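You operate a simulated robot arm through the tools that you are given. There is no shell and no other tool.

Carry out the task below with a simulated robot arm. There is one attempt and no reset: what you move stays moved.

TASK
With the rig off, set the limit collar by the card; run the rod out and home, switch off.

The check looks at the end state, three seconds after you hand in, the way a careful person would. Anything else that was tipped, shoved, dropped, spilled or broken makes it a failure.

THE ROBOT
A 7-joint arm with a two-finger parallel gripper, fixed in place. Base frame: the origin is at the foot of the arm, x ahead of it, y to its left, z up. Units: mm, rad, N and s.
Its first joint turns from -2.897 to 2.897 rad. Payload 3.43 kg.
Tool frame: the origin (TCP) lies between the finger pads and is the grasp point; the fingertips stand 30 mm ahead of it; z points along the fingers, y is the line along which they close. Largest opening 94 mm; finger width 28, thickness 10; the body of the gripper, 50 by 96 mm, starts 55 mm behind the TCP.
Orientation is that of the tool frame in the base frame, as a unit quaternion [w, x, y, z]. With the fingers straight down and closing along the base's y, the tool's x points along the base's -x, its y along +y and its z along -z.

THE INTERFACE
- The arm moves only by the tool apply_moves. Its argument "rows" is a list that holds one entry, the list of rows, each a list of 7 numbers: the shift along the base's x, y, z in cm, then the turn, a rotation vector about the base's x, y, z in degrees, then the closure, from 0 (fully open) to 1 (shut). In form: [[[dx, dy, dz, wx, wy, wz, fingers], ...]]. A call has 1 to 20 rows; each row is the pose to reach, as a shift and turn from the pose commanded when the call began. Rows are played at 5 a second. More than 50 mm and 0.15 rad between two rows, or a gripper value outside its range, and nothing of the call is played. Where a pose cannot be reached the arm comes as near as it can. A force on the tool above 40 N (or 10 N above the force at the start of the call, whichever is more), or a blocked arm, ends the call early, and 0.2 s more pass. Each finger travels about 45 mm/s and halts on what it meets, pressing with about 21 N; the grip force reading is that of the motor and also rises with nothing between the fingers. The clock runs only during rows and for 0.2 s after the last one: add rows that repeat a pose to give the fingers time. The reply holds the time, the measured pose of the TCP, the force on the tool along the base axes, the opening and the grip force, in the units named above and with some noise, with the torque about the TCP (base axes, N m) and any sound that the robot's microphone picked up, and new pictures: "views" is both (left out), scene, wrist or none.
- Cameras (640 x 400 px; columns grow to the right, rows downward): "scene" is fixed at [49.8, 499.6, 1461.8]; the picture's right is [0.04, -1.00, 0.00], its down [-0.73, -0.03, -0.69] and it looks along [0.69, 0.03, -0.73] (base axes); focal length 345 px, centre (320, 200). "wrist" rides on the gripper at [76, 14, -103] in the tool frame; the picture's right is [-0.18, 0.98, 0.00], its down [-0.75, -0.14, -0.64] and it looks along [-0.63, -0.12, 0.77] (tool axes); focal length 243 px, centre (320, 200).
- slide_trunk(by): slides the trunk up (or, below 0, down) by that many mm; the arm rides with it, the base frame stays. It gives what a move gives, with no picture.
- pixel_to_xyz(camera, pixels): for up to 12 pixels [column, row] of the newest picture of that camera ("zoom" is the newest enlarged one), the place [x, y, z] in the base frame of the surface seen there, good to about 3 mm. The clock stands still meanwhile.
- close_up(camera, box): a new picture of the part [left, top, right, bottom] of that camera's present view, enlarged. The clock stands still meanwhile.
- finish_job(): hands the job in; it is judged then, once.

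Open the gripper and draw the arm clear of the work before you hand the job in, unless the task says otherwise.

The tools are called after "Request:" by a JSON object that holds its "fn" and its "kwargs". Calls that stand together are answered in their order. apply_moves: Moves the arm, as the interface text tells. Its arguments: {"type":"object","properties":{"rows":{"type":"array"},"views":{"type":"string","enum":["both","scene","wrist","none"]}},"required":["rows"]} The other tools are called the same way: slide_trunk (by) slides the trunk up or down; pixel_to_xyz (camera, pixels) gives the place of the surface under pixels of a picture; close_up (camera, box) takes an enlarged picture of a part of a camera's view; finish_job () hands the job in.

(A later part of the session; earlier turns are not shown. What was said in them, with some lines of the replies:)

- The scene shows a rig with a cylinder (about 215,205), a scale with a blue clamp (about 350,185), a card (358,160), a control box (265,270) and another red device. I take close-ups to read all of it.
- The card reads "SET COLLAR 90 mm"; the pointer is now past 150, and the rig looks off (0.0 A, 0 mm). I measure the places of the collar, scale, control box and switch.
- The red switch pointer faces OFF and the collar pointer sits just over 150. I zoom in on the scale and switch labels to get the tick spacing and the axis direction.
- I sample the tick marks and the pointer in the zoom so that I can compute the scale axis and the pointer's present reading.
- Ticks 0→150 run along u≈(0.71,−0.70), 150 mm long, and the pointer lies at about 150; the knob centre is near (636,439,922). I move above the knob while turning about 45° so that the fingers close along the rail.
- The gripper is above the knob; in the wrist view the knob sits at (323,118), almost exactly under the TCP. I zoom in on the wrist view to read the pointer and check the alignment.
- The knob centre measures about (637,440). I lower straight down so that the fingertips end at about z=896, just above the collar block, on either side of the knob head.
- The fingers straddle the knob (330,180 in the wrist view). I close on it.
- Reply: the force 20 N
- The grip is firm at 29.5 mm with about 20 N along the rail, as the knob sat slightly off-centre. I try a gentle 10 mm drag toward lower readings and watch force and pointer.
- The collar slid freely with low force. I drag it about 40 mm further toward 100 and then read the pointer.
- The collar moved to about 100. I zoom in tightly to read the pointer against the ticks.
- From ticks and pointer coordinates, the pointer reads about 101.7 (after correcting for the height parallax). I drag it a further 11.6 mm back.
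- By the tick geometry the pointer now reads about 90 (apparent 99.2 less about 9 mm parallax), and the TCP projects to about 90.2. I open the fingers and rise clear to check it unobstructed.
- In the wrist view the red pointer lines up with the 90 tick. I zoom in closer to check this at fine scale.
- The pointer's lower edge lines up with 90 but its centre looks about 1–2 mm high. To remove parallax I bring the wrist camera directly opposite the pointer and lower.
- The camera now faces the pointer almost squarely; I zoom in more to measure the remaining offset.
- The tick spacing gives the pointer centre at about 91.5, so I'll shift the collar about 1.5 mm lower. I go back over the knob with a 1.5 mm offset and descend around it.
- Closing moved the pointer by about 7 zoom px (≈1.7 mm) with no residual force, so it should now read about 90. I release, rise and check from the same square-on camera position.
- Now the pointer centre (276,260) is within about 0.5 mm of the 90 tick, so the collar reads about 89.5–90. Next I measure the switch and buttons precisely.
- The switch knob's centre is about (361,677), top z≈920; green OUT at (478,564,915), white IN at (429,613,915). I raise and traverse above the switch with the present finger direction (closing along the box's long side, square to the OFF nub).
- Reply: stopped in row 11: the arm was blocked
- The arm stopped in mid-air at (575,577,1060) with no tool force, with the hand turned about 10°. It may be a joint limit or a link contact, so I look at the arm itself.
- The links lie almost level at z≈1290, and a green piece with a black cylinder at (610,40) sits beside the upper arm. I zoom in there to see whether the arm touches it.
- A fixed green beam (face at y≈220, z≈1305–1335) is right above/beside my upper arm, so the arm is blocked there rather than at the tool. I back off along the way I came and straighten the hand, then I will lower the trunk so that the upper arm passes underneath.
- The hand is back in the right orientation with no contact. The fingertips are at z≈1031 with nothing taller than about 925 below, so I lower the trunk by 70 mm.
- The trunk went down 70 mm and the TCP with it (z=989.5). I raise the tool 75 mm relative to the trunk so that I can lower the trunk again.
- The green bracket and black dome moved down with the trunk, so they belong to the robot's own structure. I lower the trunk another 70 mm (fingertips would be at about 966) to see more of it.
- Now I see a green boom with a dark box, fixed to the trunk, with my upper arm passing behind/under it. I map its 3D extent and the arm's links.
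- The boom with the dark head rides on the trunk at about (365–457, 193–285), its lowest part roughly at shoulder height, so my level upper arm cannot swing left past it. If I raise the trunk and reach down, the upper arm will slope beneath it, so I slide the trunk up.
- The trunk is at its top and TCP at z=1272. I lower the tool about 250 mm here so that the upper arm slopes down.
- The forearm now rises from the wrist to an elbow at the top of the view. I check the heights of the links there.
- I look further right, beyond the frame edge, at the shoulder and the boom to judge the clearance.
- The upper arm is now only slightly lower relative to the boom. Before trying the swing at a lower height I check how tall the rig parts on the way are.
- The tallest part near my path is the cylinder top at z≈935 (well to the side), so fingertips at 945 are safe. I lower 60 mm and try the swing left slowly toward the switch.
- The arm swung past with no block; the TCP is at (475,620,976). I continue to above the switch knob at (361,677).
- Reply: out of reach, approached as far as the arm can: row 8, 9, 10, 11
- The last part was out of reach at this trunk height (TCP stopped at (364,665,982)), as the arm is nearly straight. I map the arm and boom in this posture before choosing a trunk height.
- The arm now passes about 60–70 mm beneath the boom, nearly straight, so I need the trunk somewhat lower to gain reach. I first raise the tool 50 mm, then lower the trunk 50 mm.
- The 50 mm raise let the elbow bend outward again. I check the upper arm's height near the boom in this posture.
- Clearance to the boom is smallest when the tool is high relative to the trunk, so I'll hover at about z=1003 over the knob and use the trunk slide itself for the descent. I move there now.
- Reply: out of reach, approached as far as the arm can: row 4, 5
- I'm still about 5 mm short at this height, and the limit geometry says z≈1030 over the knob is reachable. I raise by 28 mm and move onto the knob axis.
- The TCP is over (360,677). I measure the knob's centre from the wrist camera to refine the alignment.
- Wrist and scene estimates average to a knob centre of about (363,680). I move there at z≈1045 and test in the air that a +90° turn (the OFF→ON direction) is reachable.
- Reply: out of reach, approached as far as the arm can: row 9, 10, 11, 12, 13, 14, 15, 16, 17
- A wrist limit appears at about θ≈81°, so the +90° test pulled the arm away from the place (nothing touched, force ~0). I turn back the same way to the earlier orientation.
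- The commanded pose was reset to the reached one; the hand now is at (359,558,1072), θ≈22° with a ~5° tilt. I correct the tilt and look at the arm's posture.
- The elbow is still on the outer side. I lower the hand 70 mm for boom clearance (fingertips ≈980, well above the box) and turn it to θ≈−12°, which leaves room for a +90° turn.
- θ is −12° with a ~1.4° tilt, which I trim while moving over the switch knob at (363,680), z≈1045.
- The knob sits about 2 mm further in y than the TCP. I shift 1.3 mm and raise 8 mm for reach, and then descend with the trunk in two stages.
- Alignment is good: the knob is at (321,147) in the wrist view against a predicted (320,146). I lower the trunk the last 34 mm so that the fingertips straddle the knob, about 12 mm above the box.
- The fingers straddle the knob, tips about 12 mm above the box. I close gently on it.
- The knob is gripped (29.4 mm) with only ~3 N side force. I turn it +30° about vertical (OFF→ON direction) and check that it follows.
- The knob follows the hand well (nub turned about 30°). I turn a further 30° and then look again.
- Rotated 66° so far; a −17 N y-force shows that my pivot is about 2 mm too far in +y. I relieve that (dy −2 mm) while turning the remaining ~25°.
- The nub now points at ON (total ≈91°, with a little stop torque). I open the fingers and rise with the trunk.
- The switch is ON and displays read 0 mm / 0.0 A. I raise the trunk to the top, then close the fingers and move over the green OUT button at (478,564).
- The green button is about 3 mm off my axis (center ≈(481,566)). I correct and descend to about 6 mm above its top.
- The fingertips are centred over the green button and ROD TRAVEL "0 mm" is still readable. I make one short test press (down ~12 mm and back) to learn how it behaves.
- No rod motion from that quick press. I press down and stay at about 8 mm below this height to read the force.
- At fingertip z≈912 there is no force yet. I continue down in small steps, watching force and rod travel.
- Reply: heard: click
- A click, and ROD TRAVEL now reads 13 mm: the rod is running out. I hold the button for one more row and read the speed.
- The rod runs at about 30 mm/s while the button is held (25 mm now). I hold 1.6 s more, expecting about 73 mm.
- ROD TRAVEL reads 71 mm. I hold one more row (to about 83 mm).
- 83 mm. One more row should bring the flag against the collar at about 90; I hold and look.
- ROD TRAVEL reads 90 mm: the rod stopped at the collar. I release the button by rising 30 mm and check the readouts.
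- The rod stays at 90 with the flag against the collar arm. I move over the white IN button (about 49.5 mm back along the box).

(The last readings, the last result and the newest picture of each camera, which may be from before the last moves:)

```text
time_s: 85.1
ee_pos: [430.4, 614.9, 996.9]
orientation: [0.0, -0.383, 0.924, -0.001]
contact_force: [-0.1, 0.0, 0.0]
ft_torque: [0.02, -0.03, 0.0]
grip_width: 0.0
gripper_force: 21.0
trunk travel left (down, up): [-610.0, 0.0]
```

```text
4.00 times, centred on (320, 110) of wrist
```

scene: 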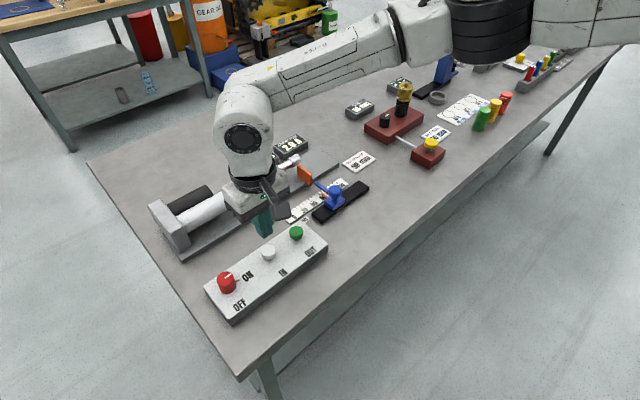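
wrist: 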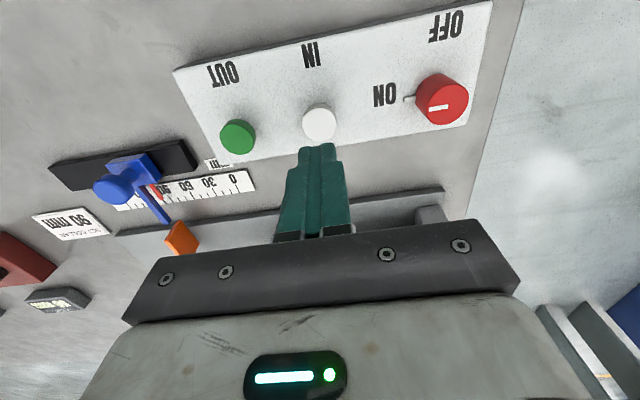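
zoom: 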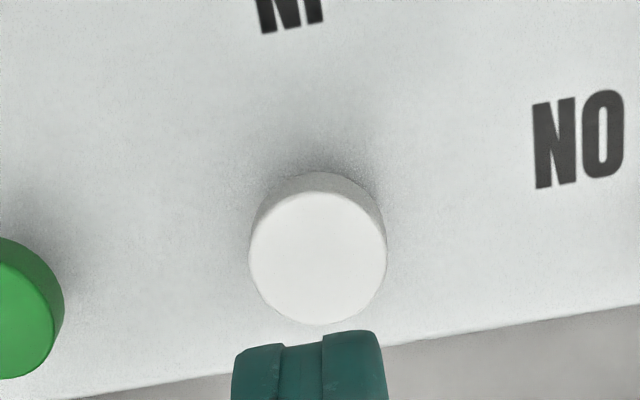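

The white button is centred under the TCP (319.5,124.8 as predicted). The ammeter at (290,145) shows something, so I read it before going on.

Request:
{"fn": "close_up", "kwargs": {"camera": "scene", "box": [240, 125, 360, 205]}}

```text
5.00 times, centred on (300, 165) of scene
```

zoom: 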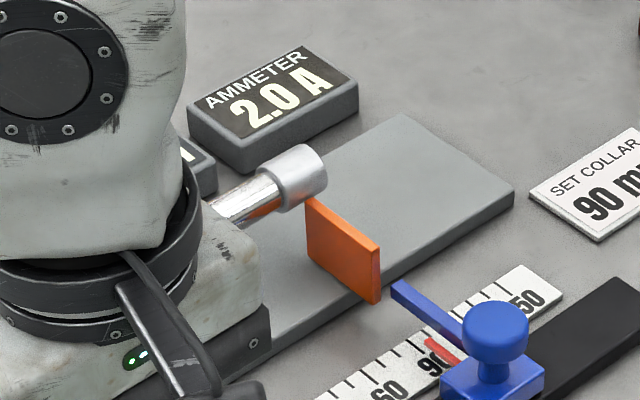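

The ammeter shows 2.0 A, so the OUT drive is latched and holding at the collar. I press IN now without delay, down to the same depth that clicked before.

Request:
{"fn": "apply_moves", "kwargs": {"rows": [[[0, 0, -2.5, 0, 0, 0, 1.0], [0, 0, -4.5, 0, 0, 0, 1.0], [0, 0, -5.4, 0, 0, 0, 1.0], [0, 0, -5.8, 0, 0, 0, 1.0], [0, 0, -6.0, 0, 0, 0, 1.0]]]}}

Request:
{"fn": "close_up", "kwargs": {"camera": "scene", "box": [220, 120, 380, 220]}}

```text
time_s: 86.3
ee_pos: [429.9, 615.6, 936.6]
orientation: [0.0, -0.383, 0.924, -0.001]
contact_force: [1.2, 0.9, 2.4]
ft_torque: [-0.01, -0.03, 0.01]
grip_width: 0.0
gripper_force: 20.5
trunk travel left (down, up): [-610.0, 0.0]
heard: click
```

scene: 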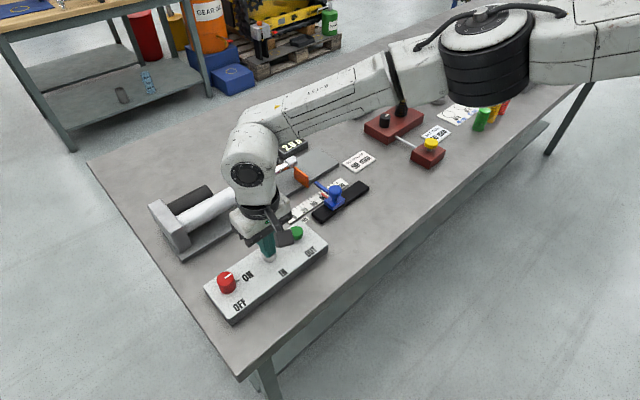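
wrist: 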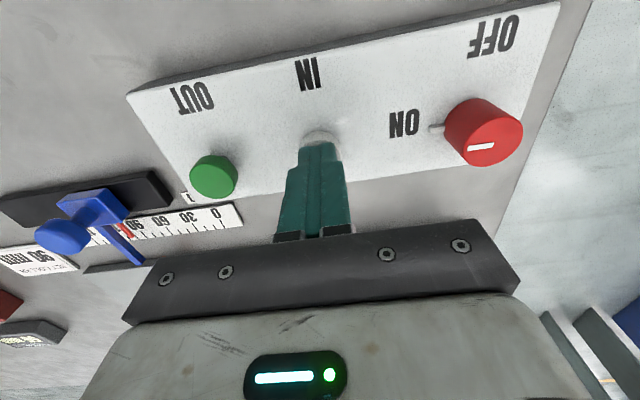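

```text
4.00 times, centred on (300, 170) of scene
```

zoom: 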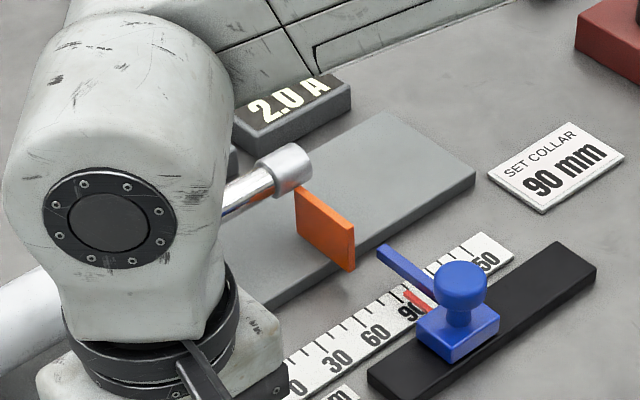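

A click and the flag has begun moving back (from px 312 to 309). I lift off the button and watch whether it continues home by itself.

Request:
{"fn": "apply_moves", "kwargs": {"rows": [[[0, 0, 1.0, 0, 0, 0, 1.0], [0, 0, 2.5, 0, 0, 0, 1.0], [0, 0, 4.0, 0, 0, 0, 1.0]]], "views": "scene"}}

Request:
{"fn": "close_up", "kwargs": {"camera": "scene", "box": [220, 120, 380, 220]}}

```text
time_s: 87.1
ee_pos: [430.7, 614.8, 977.7]
orientation: [0.001, -0.383, 0.924, -0.001]
contact_force: [-0.5, -0.2, -0.3]
ft_torque: [0.0, 0.0, 0.0]
grip_width: 0.0
gripper_force: 21.1
trunk travel left (down, up): [-610.0, 0.0]
```

scene: 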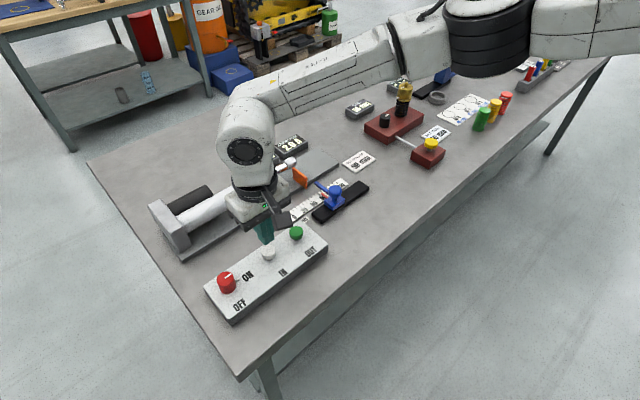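

```text
4.00 times, centred on (300, 170) of scene
```

zoom: 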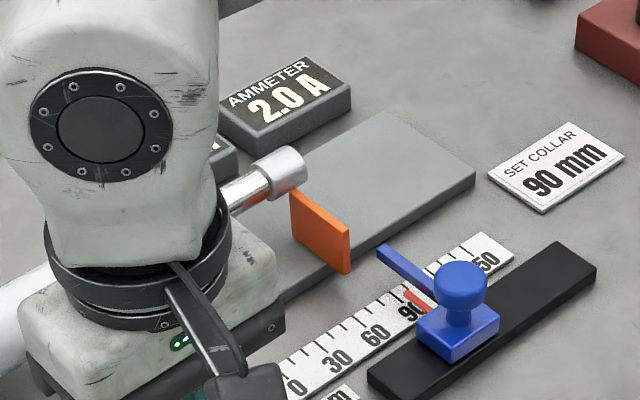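

The flag moved only slightly since release, while the ammeter still shows 2.0 A. I wait a moment without pressing to see whether anything moves.

Request:
{"fn": "apply_moves", "kwargs": {"rows": [[[0, 0, 0, 0, 0, 0, 1.0], [0, 0, 0, 0, 0, 0, 1.0]]], "views": "scene"}}

Request:
{"fn": "close_up", "kwargs": {"camera": "scene", "box": [220, 120, 380, 220]}}

```text
time_s: 87.7
ee_pos: [430.4, 614.6, 977.6]
orientation: [0.001, -0.383, 0.924, -0.001]
contact_force: [-0.5, -0.2, -0.8]
ft_torque: [0.01, -0.02, -0.03]
grip_width: 0.0
gripper_force: 21.8
trunk travel left (down, up): [-610.0, 0.0]
```

scene: 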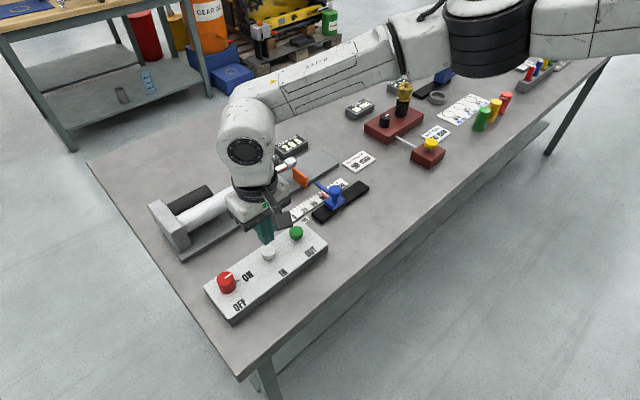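

```text
4.00 times, centred on (300, 170) of scene
```

zoom: 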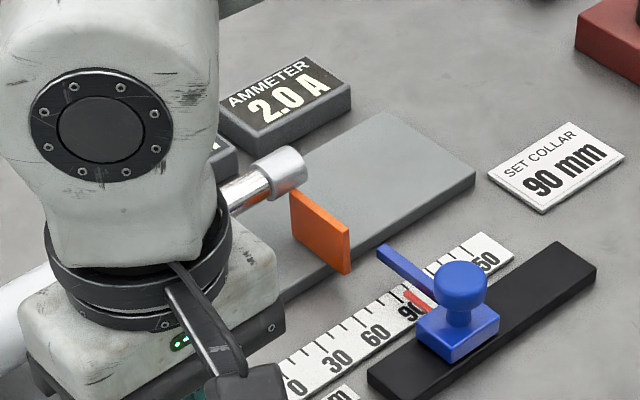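

The rod is at rest, so the buttons are hold-to-run (the 2.0 A simply persists). I press IN again and hold it for about 1.4 s.

Request:
{"fn": "apply_moves", "kwargs": {"rows": [[[0, 0, -2.0, 0, 0, 0, 1.0], [0, 0, -3.4, 0, 0, 0, 1.0], [0, 0, -4.0, 0, 0, 0, 1.0], [0, 0, -4.1, 0, 0, 0, 1.0], [0, 0, -4.1, 0, 0, 0, 1.0], [0, 0, -4.1, 0, 0, 0, 1.0], [0, 0, -4.1, 0, 0, 0, 1.0], [0, 0, -4.1, 0, 0, 0, 1.0]]]}}

Request:
{"fn": "close_up", "kwargs": {"camera": "scene", "box": [220, 120, 380, 220]}}

```text
time_s: 89.5
ee_pos: [430.8, 613.7, 936.1]
orientation: [0.0, -0.384, 0.923, 0.0]
contact_force: [1.3, 0.6, 1.2]
ft_torque: [0.02, -0.02, -0.01]
grip_width: 0.0
gripper_force: 20.9
trunk travel left (down, up): [-610.0, 0.0]
heard: click
```

scene: 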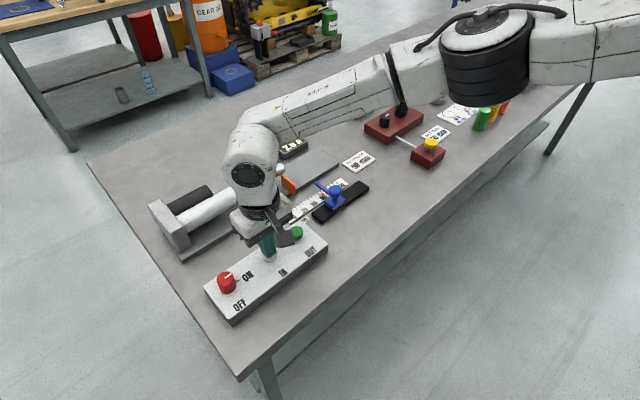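
wrist: 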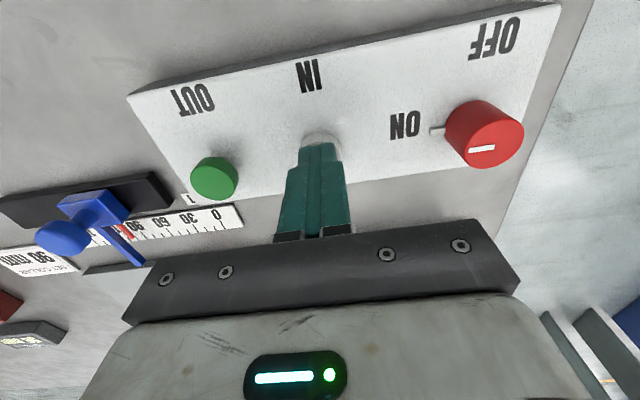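

```text
4.00 times, centred on (300, 170) of scene
```

zoom: 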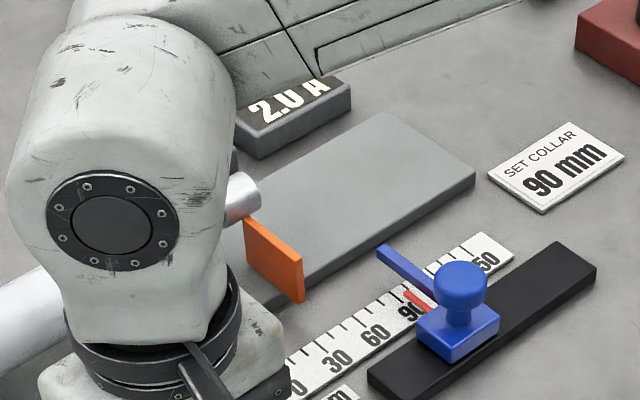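

The rod is retracting steadily while held. I hold another 1.4 s.

Request:
{"fn": "apply_moves", "kwargs": {"rows": [[[0, 0, 0, 0, 0, 0, 1.0], [0, 0, 0, 0, 0, 0, 1.0], [0, 0, 0, 0, 0, 0, 1.0], [0, 0, 0, 0, 0, 0, 1.0], [0, 0, 0, 0, 0, 0, 1.0], [0, 0, 0, 0, 0, 0, 1.0]]]}}

Request:
{"fn": "close_up", "kwargs": {"camera": "scene", "box": [180, 120, 340, 220]}}

```text
time_s: 90.9
ee_pos: [430.6, 613.4, 936.0]
orientation: [0.0, -0.384, 0.923, 0.0]
contact_force: [0.3, -0.2, 2.2]
ft_torque: [-0.02, 0.02, 0.01]
grip_width: 0.0
gripper_force: 20.4
trunk travel left (down, up): [-610.0, 0.0]
```

scene: 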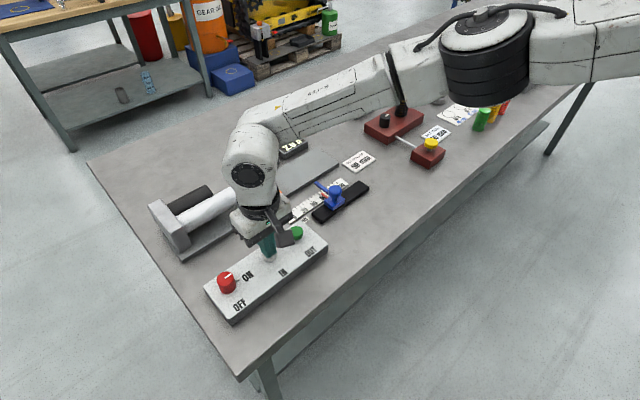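
wrist: 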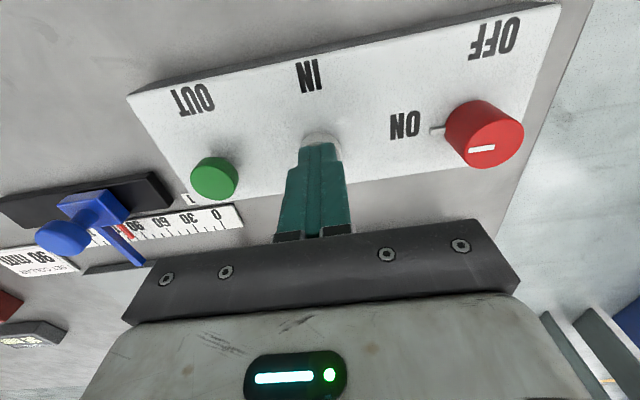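

```text
4.00 times, centred on (260, 170) of scene
```

zoom: 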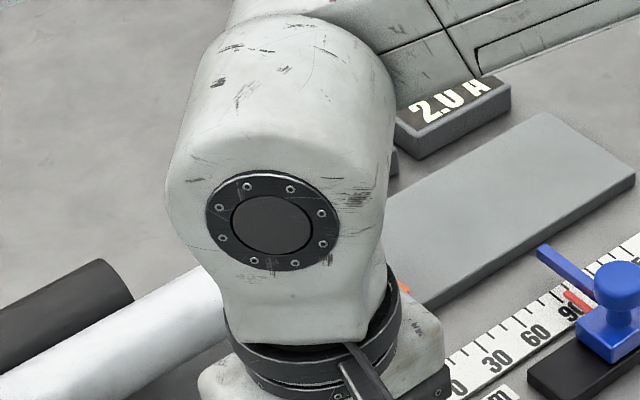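

The flag is now hidden behind the wrist; by timing the rod should be within a few mm of home. I hold two more rows and then lift to look.

Request:
{"fn": "apply_moves", "kwargs": {"rows": [[[0, 0, 0, 0, 0, 0, 1.0], [0, 0, 0, 0, 0, 0, 1.0], [0, 0, 1.0, 0, 0, 0, 1.0], [0, 0, 2.5, 0, 0, 0, 1.0], [0, 0, 4.5, 0, 0, 0, 1.0]]]}}

Request:
{"fn": "close_up", "kwargs": {"camera": "scene", "box": [200, 120, 360, 220]}}

```text
time_s: 92.1
ee_pos: [430.4, 613.3, 979.7]
orientation: [0.0, -0.383, 0.924, -0.001]
contact_force: [-0.6, -0.5, 0.5]
ft_torque: [0.0, -0.01, -0.02]
grip_width: 0.1
gripper_force: 21.2
trunk travel left (down, up): [-610.0, 0.0]
```

scene: 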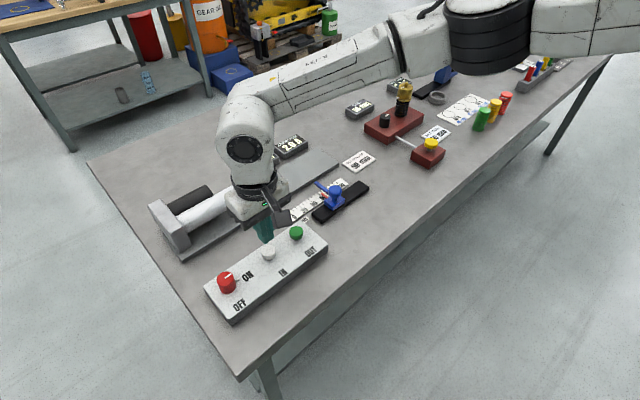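
wrist: 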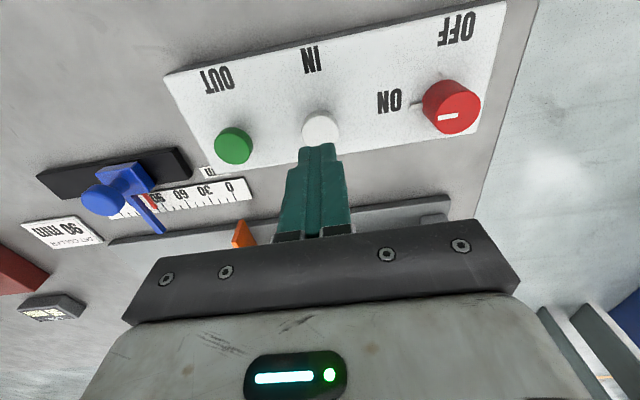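

```text
4.00 times, centred on (280, 170) of scene
```

zoom: 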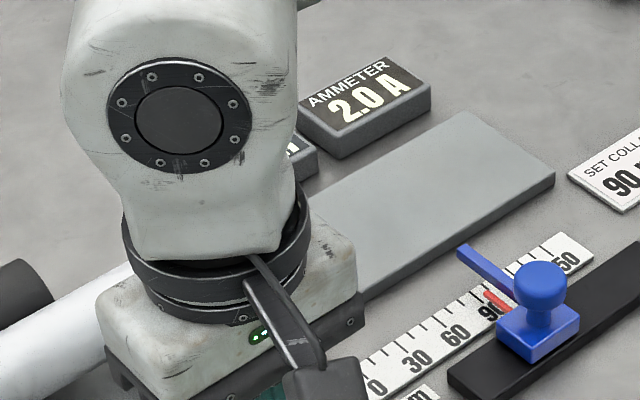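

By the wrist view the flag is back near the 0 line, but ROD TRAVEL is hidden by the wrist. I open the fingers and move to above the switch with θ≈78°, from where the display is visible.

Request:
{"fn": "apply_moves", "kwargs": {"rows": [[[-0.5, 0.5, 1.0, 0, 0, 3, 1.0], [-1.2, 1.2, 2.0, 0, 0, 6, 0.8], [-1.9, 1.9, 3.0, 0, 0, 9, 0.6], [-2.6, 2.6, 4.0, 0, 0, 12, 0.4], [-3.3, 3.3, 5.0, 0, 0, 15, 0.2], [-4.0, 4.0, 6.0, 0, 0, 19, 0.1], [-4.7, 4.7, 6.8, 0, 0, 22, 0.1], [-5.4, 5.5, 7.6, 0, 0, 26, 0.1], [-6.1, 6.2, 7.7, 0, 0, 30, 0.1], [-6.74, 6.8, 7.7, 0, 0, 33, 0.1], [-6.74, 6.8, 7.7, 0, 0, 33, 0.1]]]}}

Request:
{"fn": "close_up", "kwargs": {"camera": "scene", "box": [180, 120, 380, 245]}}

Request:
{"fn": "close_up", "kwargs": {"camera": "wrist", "box": [240, 50, 400, 150]}}

```text
time_s: 94.5
ee_pos: [363.3, 683.1, 1057.7]
orientation: [0.001, -0.63, 0.776, -0.001]
contact_force: [-0.1, 0.5, -0.3]
ft_torque: [-0.02, -0.02, 0.02]
grip_width: 84.5
gripper_force: 0.0
trunk travel left (down, up): [-610.0, 0.0]
```

scene: 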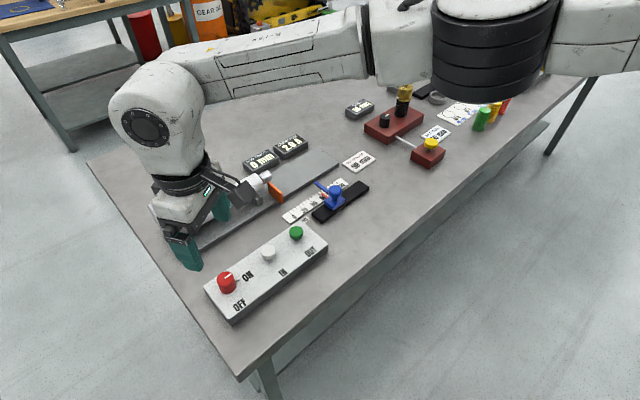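
wrist: 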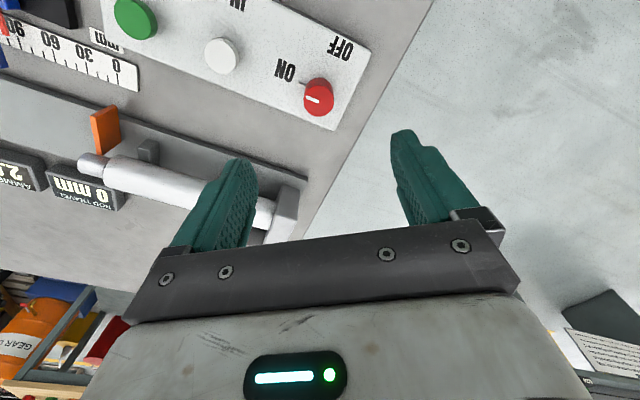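

```text
3.20 times, centred on (280, 182) of scene
```

zoom: 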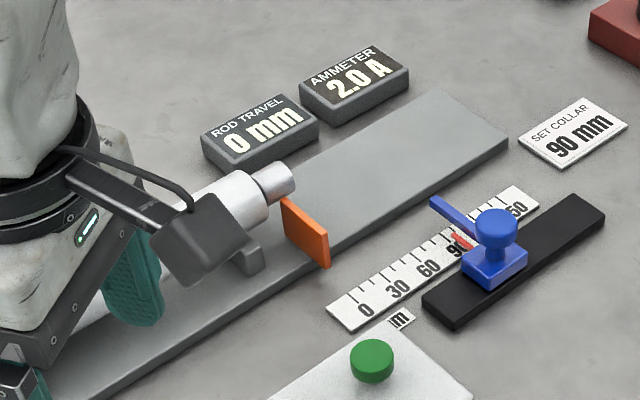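

```text
4.00 times, centred on (320, 100) of wrist
```

zoom: 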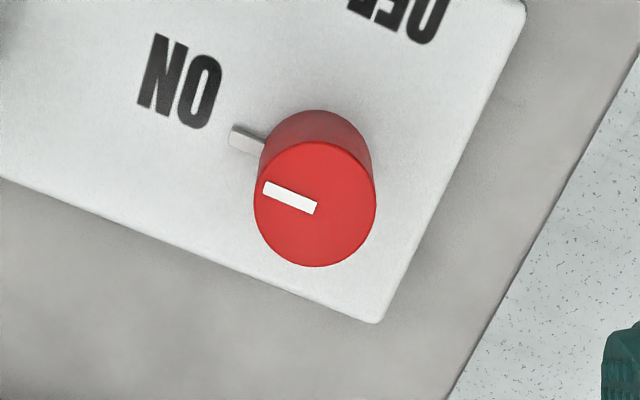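

ROD TRAVEL shows 0 mm with the flag home. The knob is centred within about 1 mm; I trim y by −1.5 mm and lower the trunk 126 mm to grip height in two stages.

Request:
{"fn": "apply_moves", "kwargs": {"rows": [[[0.03, -0.15, 0, 0, 0, 0, 0.1], [0.03, -0.15, 0, 0, 0, 0, 0.1]]], "views": "none"}}

Request:
{"fn": "slide_trunk", "kwargs": {"by": -92}}

Request:
{"fn": "close_up", "kwargs": {"camera": "wrist", "box": [200, 60, 440, 210]}}

```text
time_s: 95.1
ee_pos: [363.2, 681.3, 1058.6]
orientation: [0.0, -0.63, 0.776, -0.001]
contact_force: [-0.6, -0.3, 0.7]
ft_torque: [0.01, 0.0, 0.02]
grip_width: 84.4
gripper_force: 0.1
trunk travel left (down, up): [-610.0, 0.0]
```

```text
time_s: 96.4
ee_pos: [364.4, 681.9, 966.5]
orientation: [0.001, -0.63, 0.776, 0.0]
contact_force: [-0.2, -0.4, -0.4]
ft_torque: [0.03, 0.02, -0.01]
grip_width: 84.6
gripper_force: 0.1
trunk travel left (down, up): [-518.0, 92.0]
```

```text
2.67 times, centred on (320, 135) of wrist
```

zoom: 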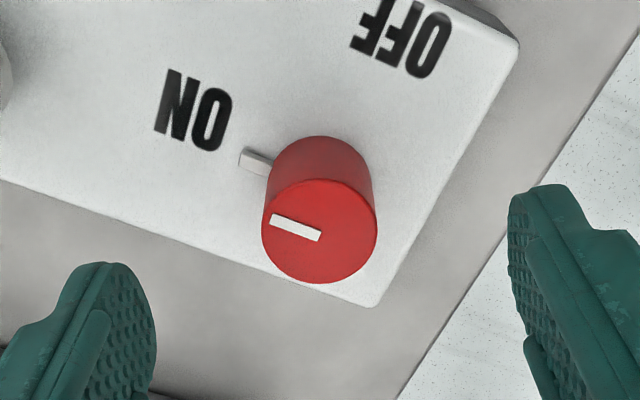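

The knob is centred between the fingers. I lower the last 34 mm and close on it.

Request:
{"fn": "slide_trunk", "kwargs": {"by": -34}}

Request:
{"fn": "apply_moves", "kwargs": {"rows": [[[0, 0, 0, 0, 0, 0, 0.3], [0, 0, 0, 0, 0, 0, 0.5], [0, 0, 0, 0, 0, 0, 0.6], [0, 0, 0, 0, 0, 0, 0.7], [0, 0, 0, 0, 0, 0, 0.74], [0, 0, 0, 0, 0, 0, 0.74]]]}}

```text
time_s: 97.2
ee_pos: [363.9, 681.2, 932.4]
orientation: [0.0, -0.63, 0.776, 0.0]
contact_force: [-0.2, 0.6, -0.2]
ft_torque: [0.0, -0.01, 0.01]
grip_width: 84.4
gripper_force: 0.0
trunk travel left (down, up): [-484.0, 126.0]
```

```text
time_s: 98.6
ee_pos: [364.9, 681.3, 932.5]
orientation: [0.0, -0.63, 0.777, -0.002]
contact_force: [1.8, 0.5, 0.5]
ft_torque: [-0.06, 0.09, -0.01]
grip_width: 29.0
gripper_force: 44.9
trunk travel left (down, up): [-484.0, 126.0]
```

scene: 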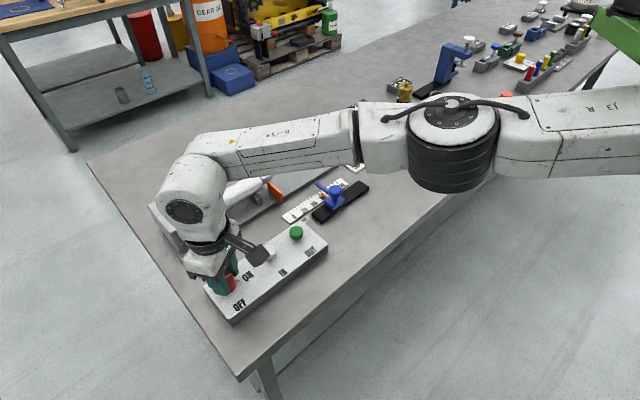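
wrist: 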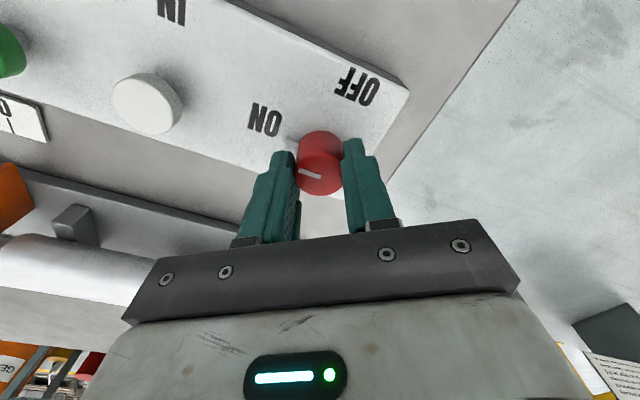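

Gripped cleanly with almost no side force. I turn −45° now, the first half back toward OFF.

Request:
{"fn": "apply_moves", "kwargs": {"rows": [[[0, 0, 0, 0, 0, -6, 0.74], [0, 0, 0, 0, 0, -12, 0.74], [0, 0, 0, 0, 0, -18, 0.74], [0, 0, 0, 0, 0, -24, 0.74], [0, 0, 0, 0, 0, -30, 0.74], [0, 0, 0, 0, 0, -36, 0.74], [0, 0, 0, 0, 0, -42, 0.74], [0, 0, 0, 0, 0, -48, 0.74], [0, 0, 0, 0, 0, -48, 0.74]]], "views": "scene"}}

Request:
{"fn": "close_up", "kwargs": {"camera": "scene", "box": [190, 240, 310, 320]}}

```text
time_s: 100.6
ee_pos: [363.2, 681.6, 932.0]
orientation: [0.0, -0.26, 0.966, 0.0]
contact_force: [-2.1, 7.6, 0.2]
ft_torque: [0.52, -0.31, 0.05]
grip_width: 29.3
gripper_force: 45.1
trunk travel left (down, up): [-484.0, 126.0]
```

scene: 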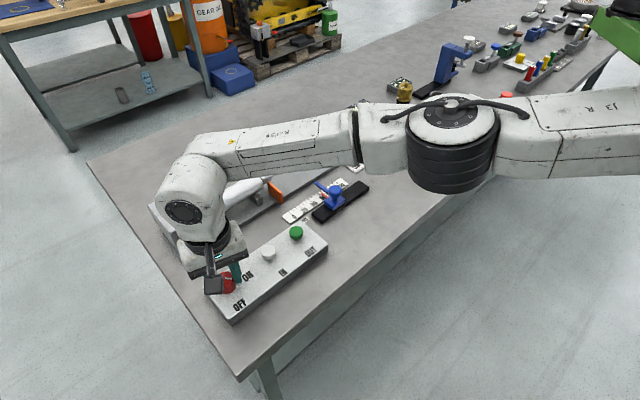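

```text
5.00 times, centred on (250, 280) of scene
```

zoom: 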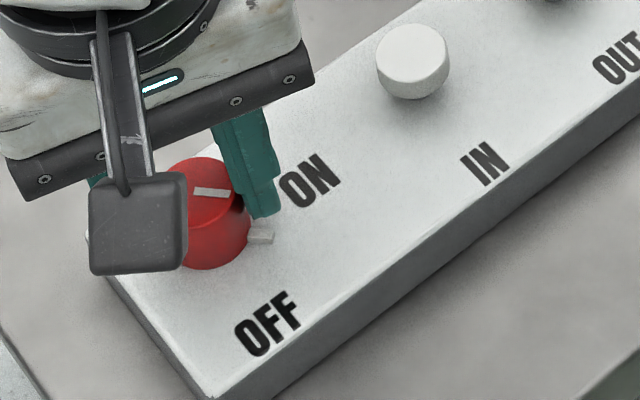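

The knob follows (nub about halfway). I turn the remaining ~43° to OFF, with a small y relief.

Request:
{"fn": "apply_moves", "kwargs": {"rows": [[[0, 0.03, 0, 0, 0, -6, 0.74], [0, 0.05, 0, 0, 0, -12, 0.74], [0, 0.05, 0, 0, 0, -18, 0.74], [0, 0.05, 0, 0, 0, -24, 0.74], [0, 0.05, 0, 0, 0, -30, 0.74], [0, 0.05, 0, 0, 0, -36, 0.74], [0, 0.05, 0, 0, 0, -41, 0.74], [0, 0.05, 0, 0, 0, -44, 0.74], [0, 0.05, 0, 0, 0, -44, 0.74]]]}}

Request:
{"fn": "close_up", "kwargs": {"camera": "scene", "box": [190, 240, 310, 320]}}

Request:
{"fn": "close_up", "kwargs": {"camera": "wrist", "box": [200, 80, 440, 230]}}

```text
time_s: 102.6
ee_pos: [363.6, 681.8, 930.4]
orientation: [-0.001, 0.121, 0.993, 0.0]
contact_force: [-2.9, 18.3, -2.6]
ft_torque: [0.5, 0.29, 0.71]
grip_width: 29.4
gripper_force: 44.8
trunk travel left (down, up): [-484.0, 126.0]
```

scene: 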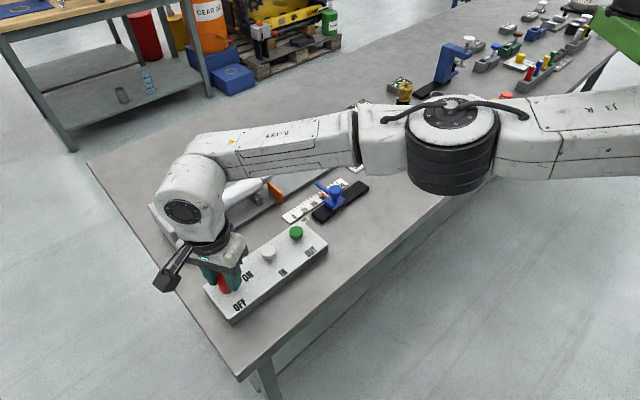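
wrist: 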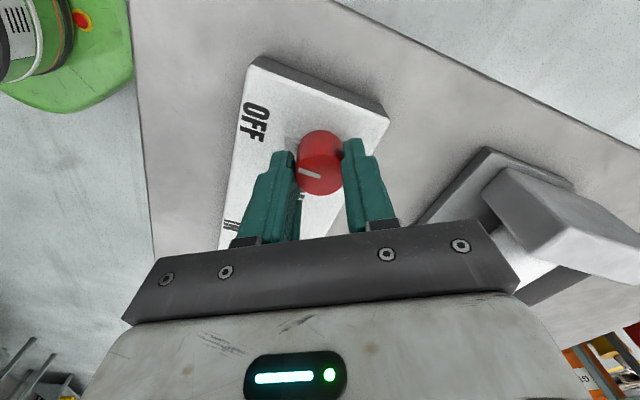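

```text
5.00 times, centred on (250, 280) of scene
```

zoom: 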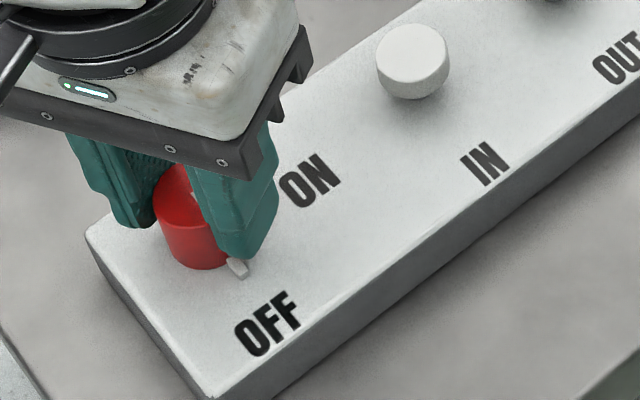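

```text
2.67 times, centred on (320, 155) of wrist
```

zoom: 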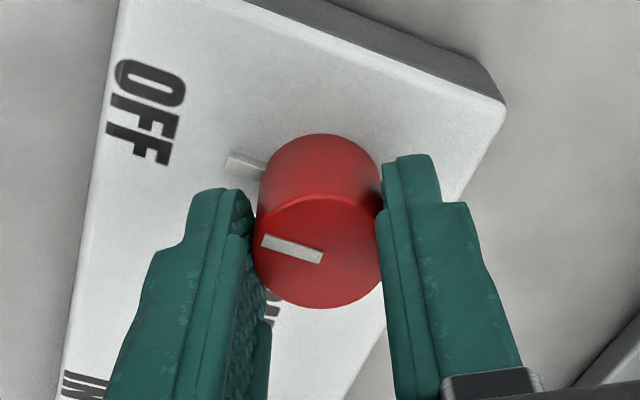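

The nub is back at OFF, against the stop (torque 0.7 N m). I open the fingers and rise with the trunk.

Request:
{"fn": "apply_moves", "kwargs": {"rows": [[[0, -0.05, 0, 0, 0, 1.0, 0.74], [0, -0.05, 0, 0, 0, 1.0, 0.6], [0, -0.05, 0, 0, 0, 1.0, 0.4], [0, -0.05, 0, 0, 0, 1.0, 0.2], [0, -0.05, 0, 0, 0, 1.0, 0.1], [0, -0.05, 0, 0, 0, 1.0, 0.1]]], "views": "none"}}

Request:
{"fn": "slide_trunk", "kwargs": {"by": 126}}

Request:
{"fn": "close_up", "kwargs": {"camera": "scene", "box": [180, 120, 380, 320]}}

Request:
{"fn": "close_up", "kwargs": {"camera": "scene", "box": [235, 120, 395, 230]}}

```text
time_s: 104.0
ee_pos: [363.6, 681.2, 932.8]
orientation: [0.0, 0.112, 0.994, -0.001]
contact_force: [0.8, -0.5, 0.2]
ft_torque: [-0.01, -0.01, 0.02]
grip_width: 84.5
gripper_force: 0.0
trunk travel left (down, up): [-484.0, 126.0]
```

```text
time_s: 105.5
ee_pos: [362.9, 681.4, 1057.8]
orientation: [0.0, 0.112, 0.994, -0.001]
contact_force: [0.2, 0.1, 0.0]
ft_torque: [-0.02, -0.01, 0.0]
grip_width: 84.5
gripper_force: 0.1
trunk travel left (down, up): [-610.0, 0.0]
```

```text
2.00 times, centred on (280, 220) of scene
```

zoom: 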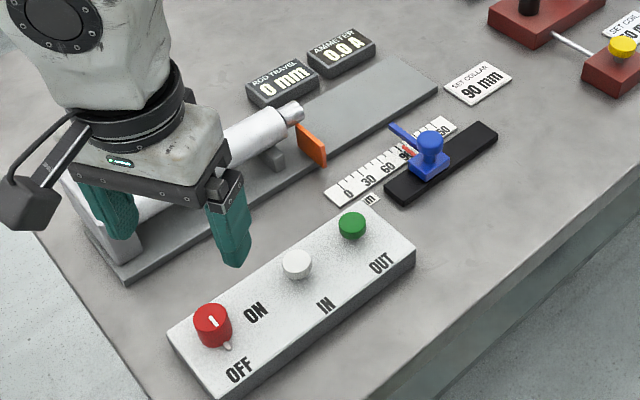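

```text
3.64 times, centred on (315, 175) of scene
```

zoom: 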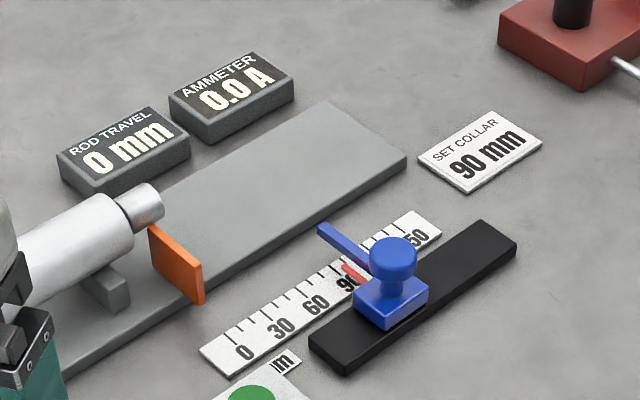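

Rig off: 0 mm, 0.0 A, nub at OFF. I check that the collar pointer did not shift during the run.

Request:
{"fn": "close_up", "kwargs": {"camera": "scene", "box": [297, 175, 345, 205]}}

Request:
{"fn": "close_up", "kwargs": {"camera": "scene", "box": [200, 255, 260, 315]}}

```text
13.33 times, centred on (321, 190) of scene
```

zoom: 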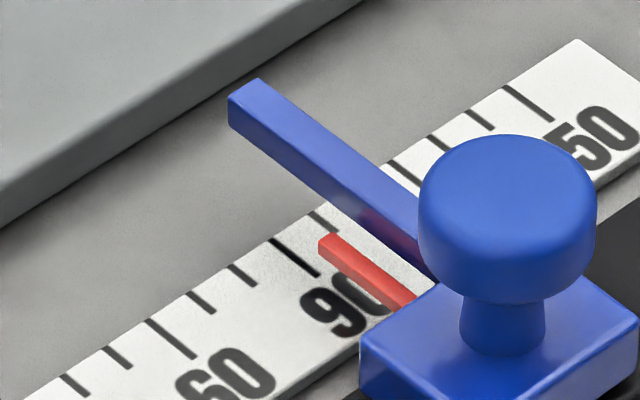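

```text
6.67 times, centred on (230, 285) of scene
```

zoom: 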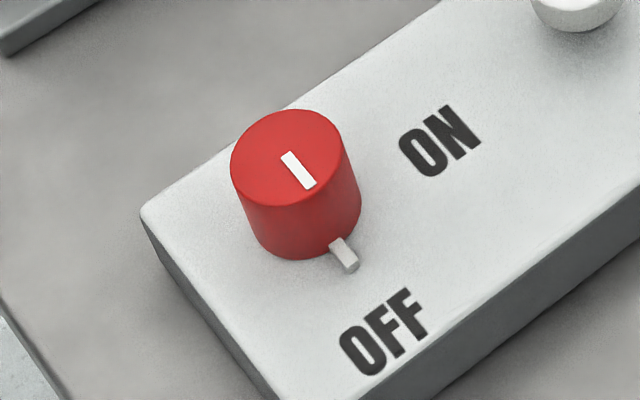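

The collar is unchanged at 90 and the switch sits exactly as at the start. I open the gripper fully and draw the hand back off the control box toward the robot along the earlier safe path.

Request:
{"fn": "apply_moves", "kwargs": {"rows": [[[-0.1, -1.2, -0.4, 0, 0, 0, 0.1], [-0.2, -2.4, -0.8, 0, 0, 0, 0.05], [-0.3, -3.6, -1.2, 0, 0, 0, 0.0], [-0.4, -4.8, -1.6, 0, 0, 0, 0.0], [-0.5, -6.0, -2.0, 0, 0, 0, 0.0], [-0.6, -7.2, -2.4, 0, 0, 0, 0.0], [-0.7, -8.4, -2.8, 0, 0, 0, 0.0], [-0.8, -9.6, -3.2, 0, 0, 0, 0.0], [-0.9, -10.8, -3.6, 0, 0, 0, 0.0], [-0.9, -11.8, -3.8, 0, 0, 0, 0.0], [-0.9, -11.8, -3.8, 0, 0, 0, 0.0]]]}}

Request:
{"fn": "close_up", "kwargs": {"camera": "scene", "box": [180, 120, 380, 320]}}

```text
time_s: 107.9
ee_pos: [354.2, 563.8, 1020.6]
orientation: [0.0, 0.112, 0.994, -0.001]
contact_force: [0.3, -0.2, 0.1]
ft_torque: [-0.03, -0.03, 0.0]
grip_width: 94.1
gripper_force: 0.0
trunk travel left (down, up): [-610.0, 0.0]
```

scene: 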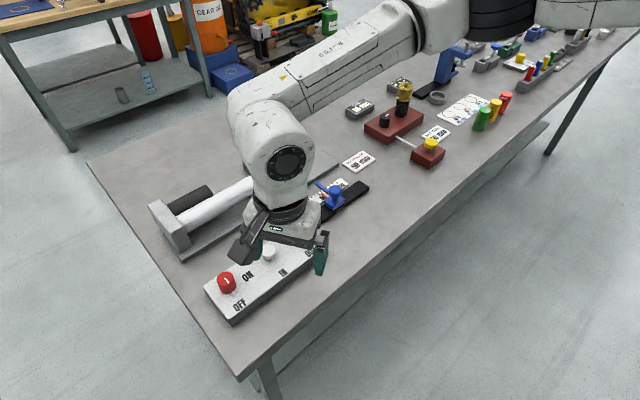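
wrist: 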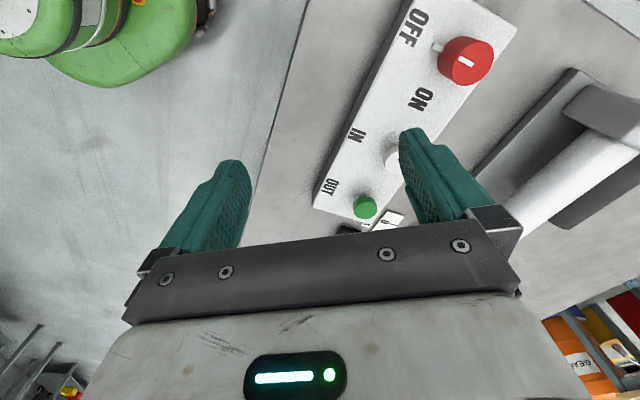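

```text
2.00 times, centred on (280, 220) of scene
```

zoom: 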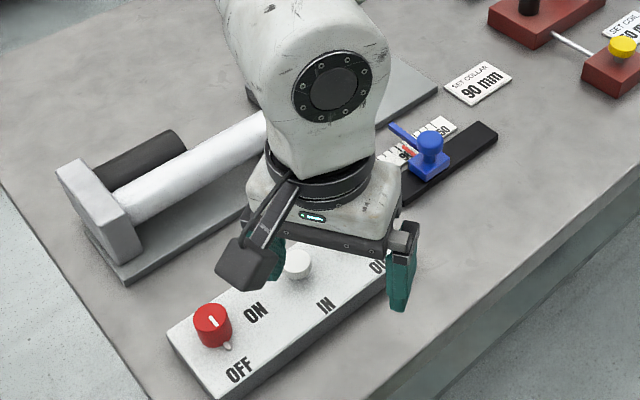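

The hand is clear at z≈1020 with the gripper open and nothing touching (forces ~0). The collar is at 90, the rod is home at 0 mm, the switch is OFF and nothing else has been disturbed, so I hand in.

Request:
{"fn": "finish_job", "kwargs": {}}

```text
The job is handed in.
```

The job is handed in. The limit collar is set to the card's 90 mm, the rod has been run out and home, and the rig is switched off.

- **Collar:** I set it with the rig off. The red pointer sits within about 0.5 mm of the 90 tick and did not shift during the run.
- **Rod run:** Holding OUT ran the rod to the collar, where the travel display stopped at 90 mm. Holding IN brought it back to 0 mm.
- **Switch:** The red knob is back at OFF and the ammeter reads 0.0 A. It had stayed at 2.0 A with no button pressed after the rod was run out; I did not find out why.
- **Arm:** Early on, the upper arm was blocked by the robot's own head boom. I raised the trunk to get past it and left it at the top of its travel. The gripper is open and clear of the work. I saw nothing else on the bench disturbed.
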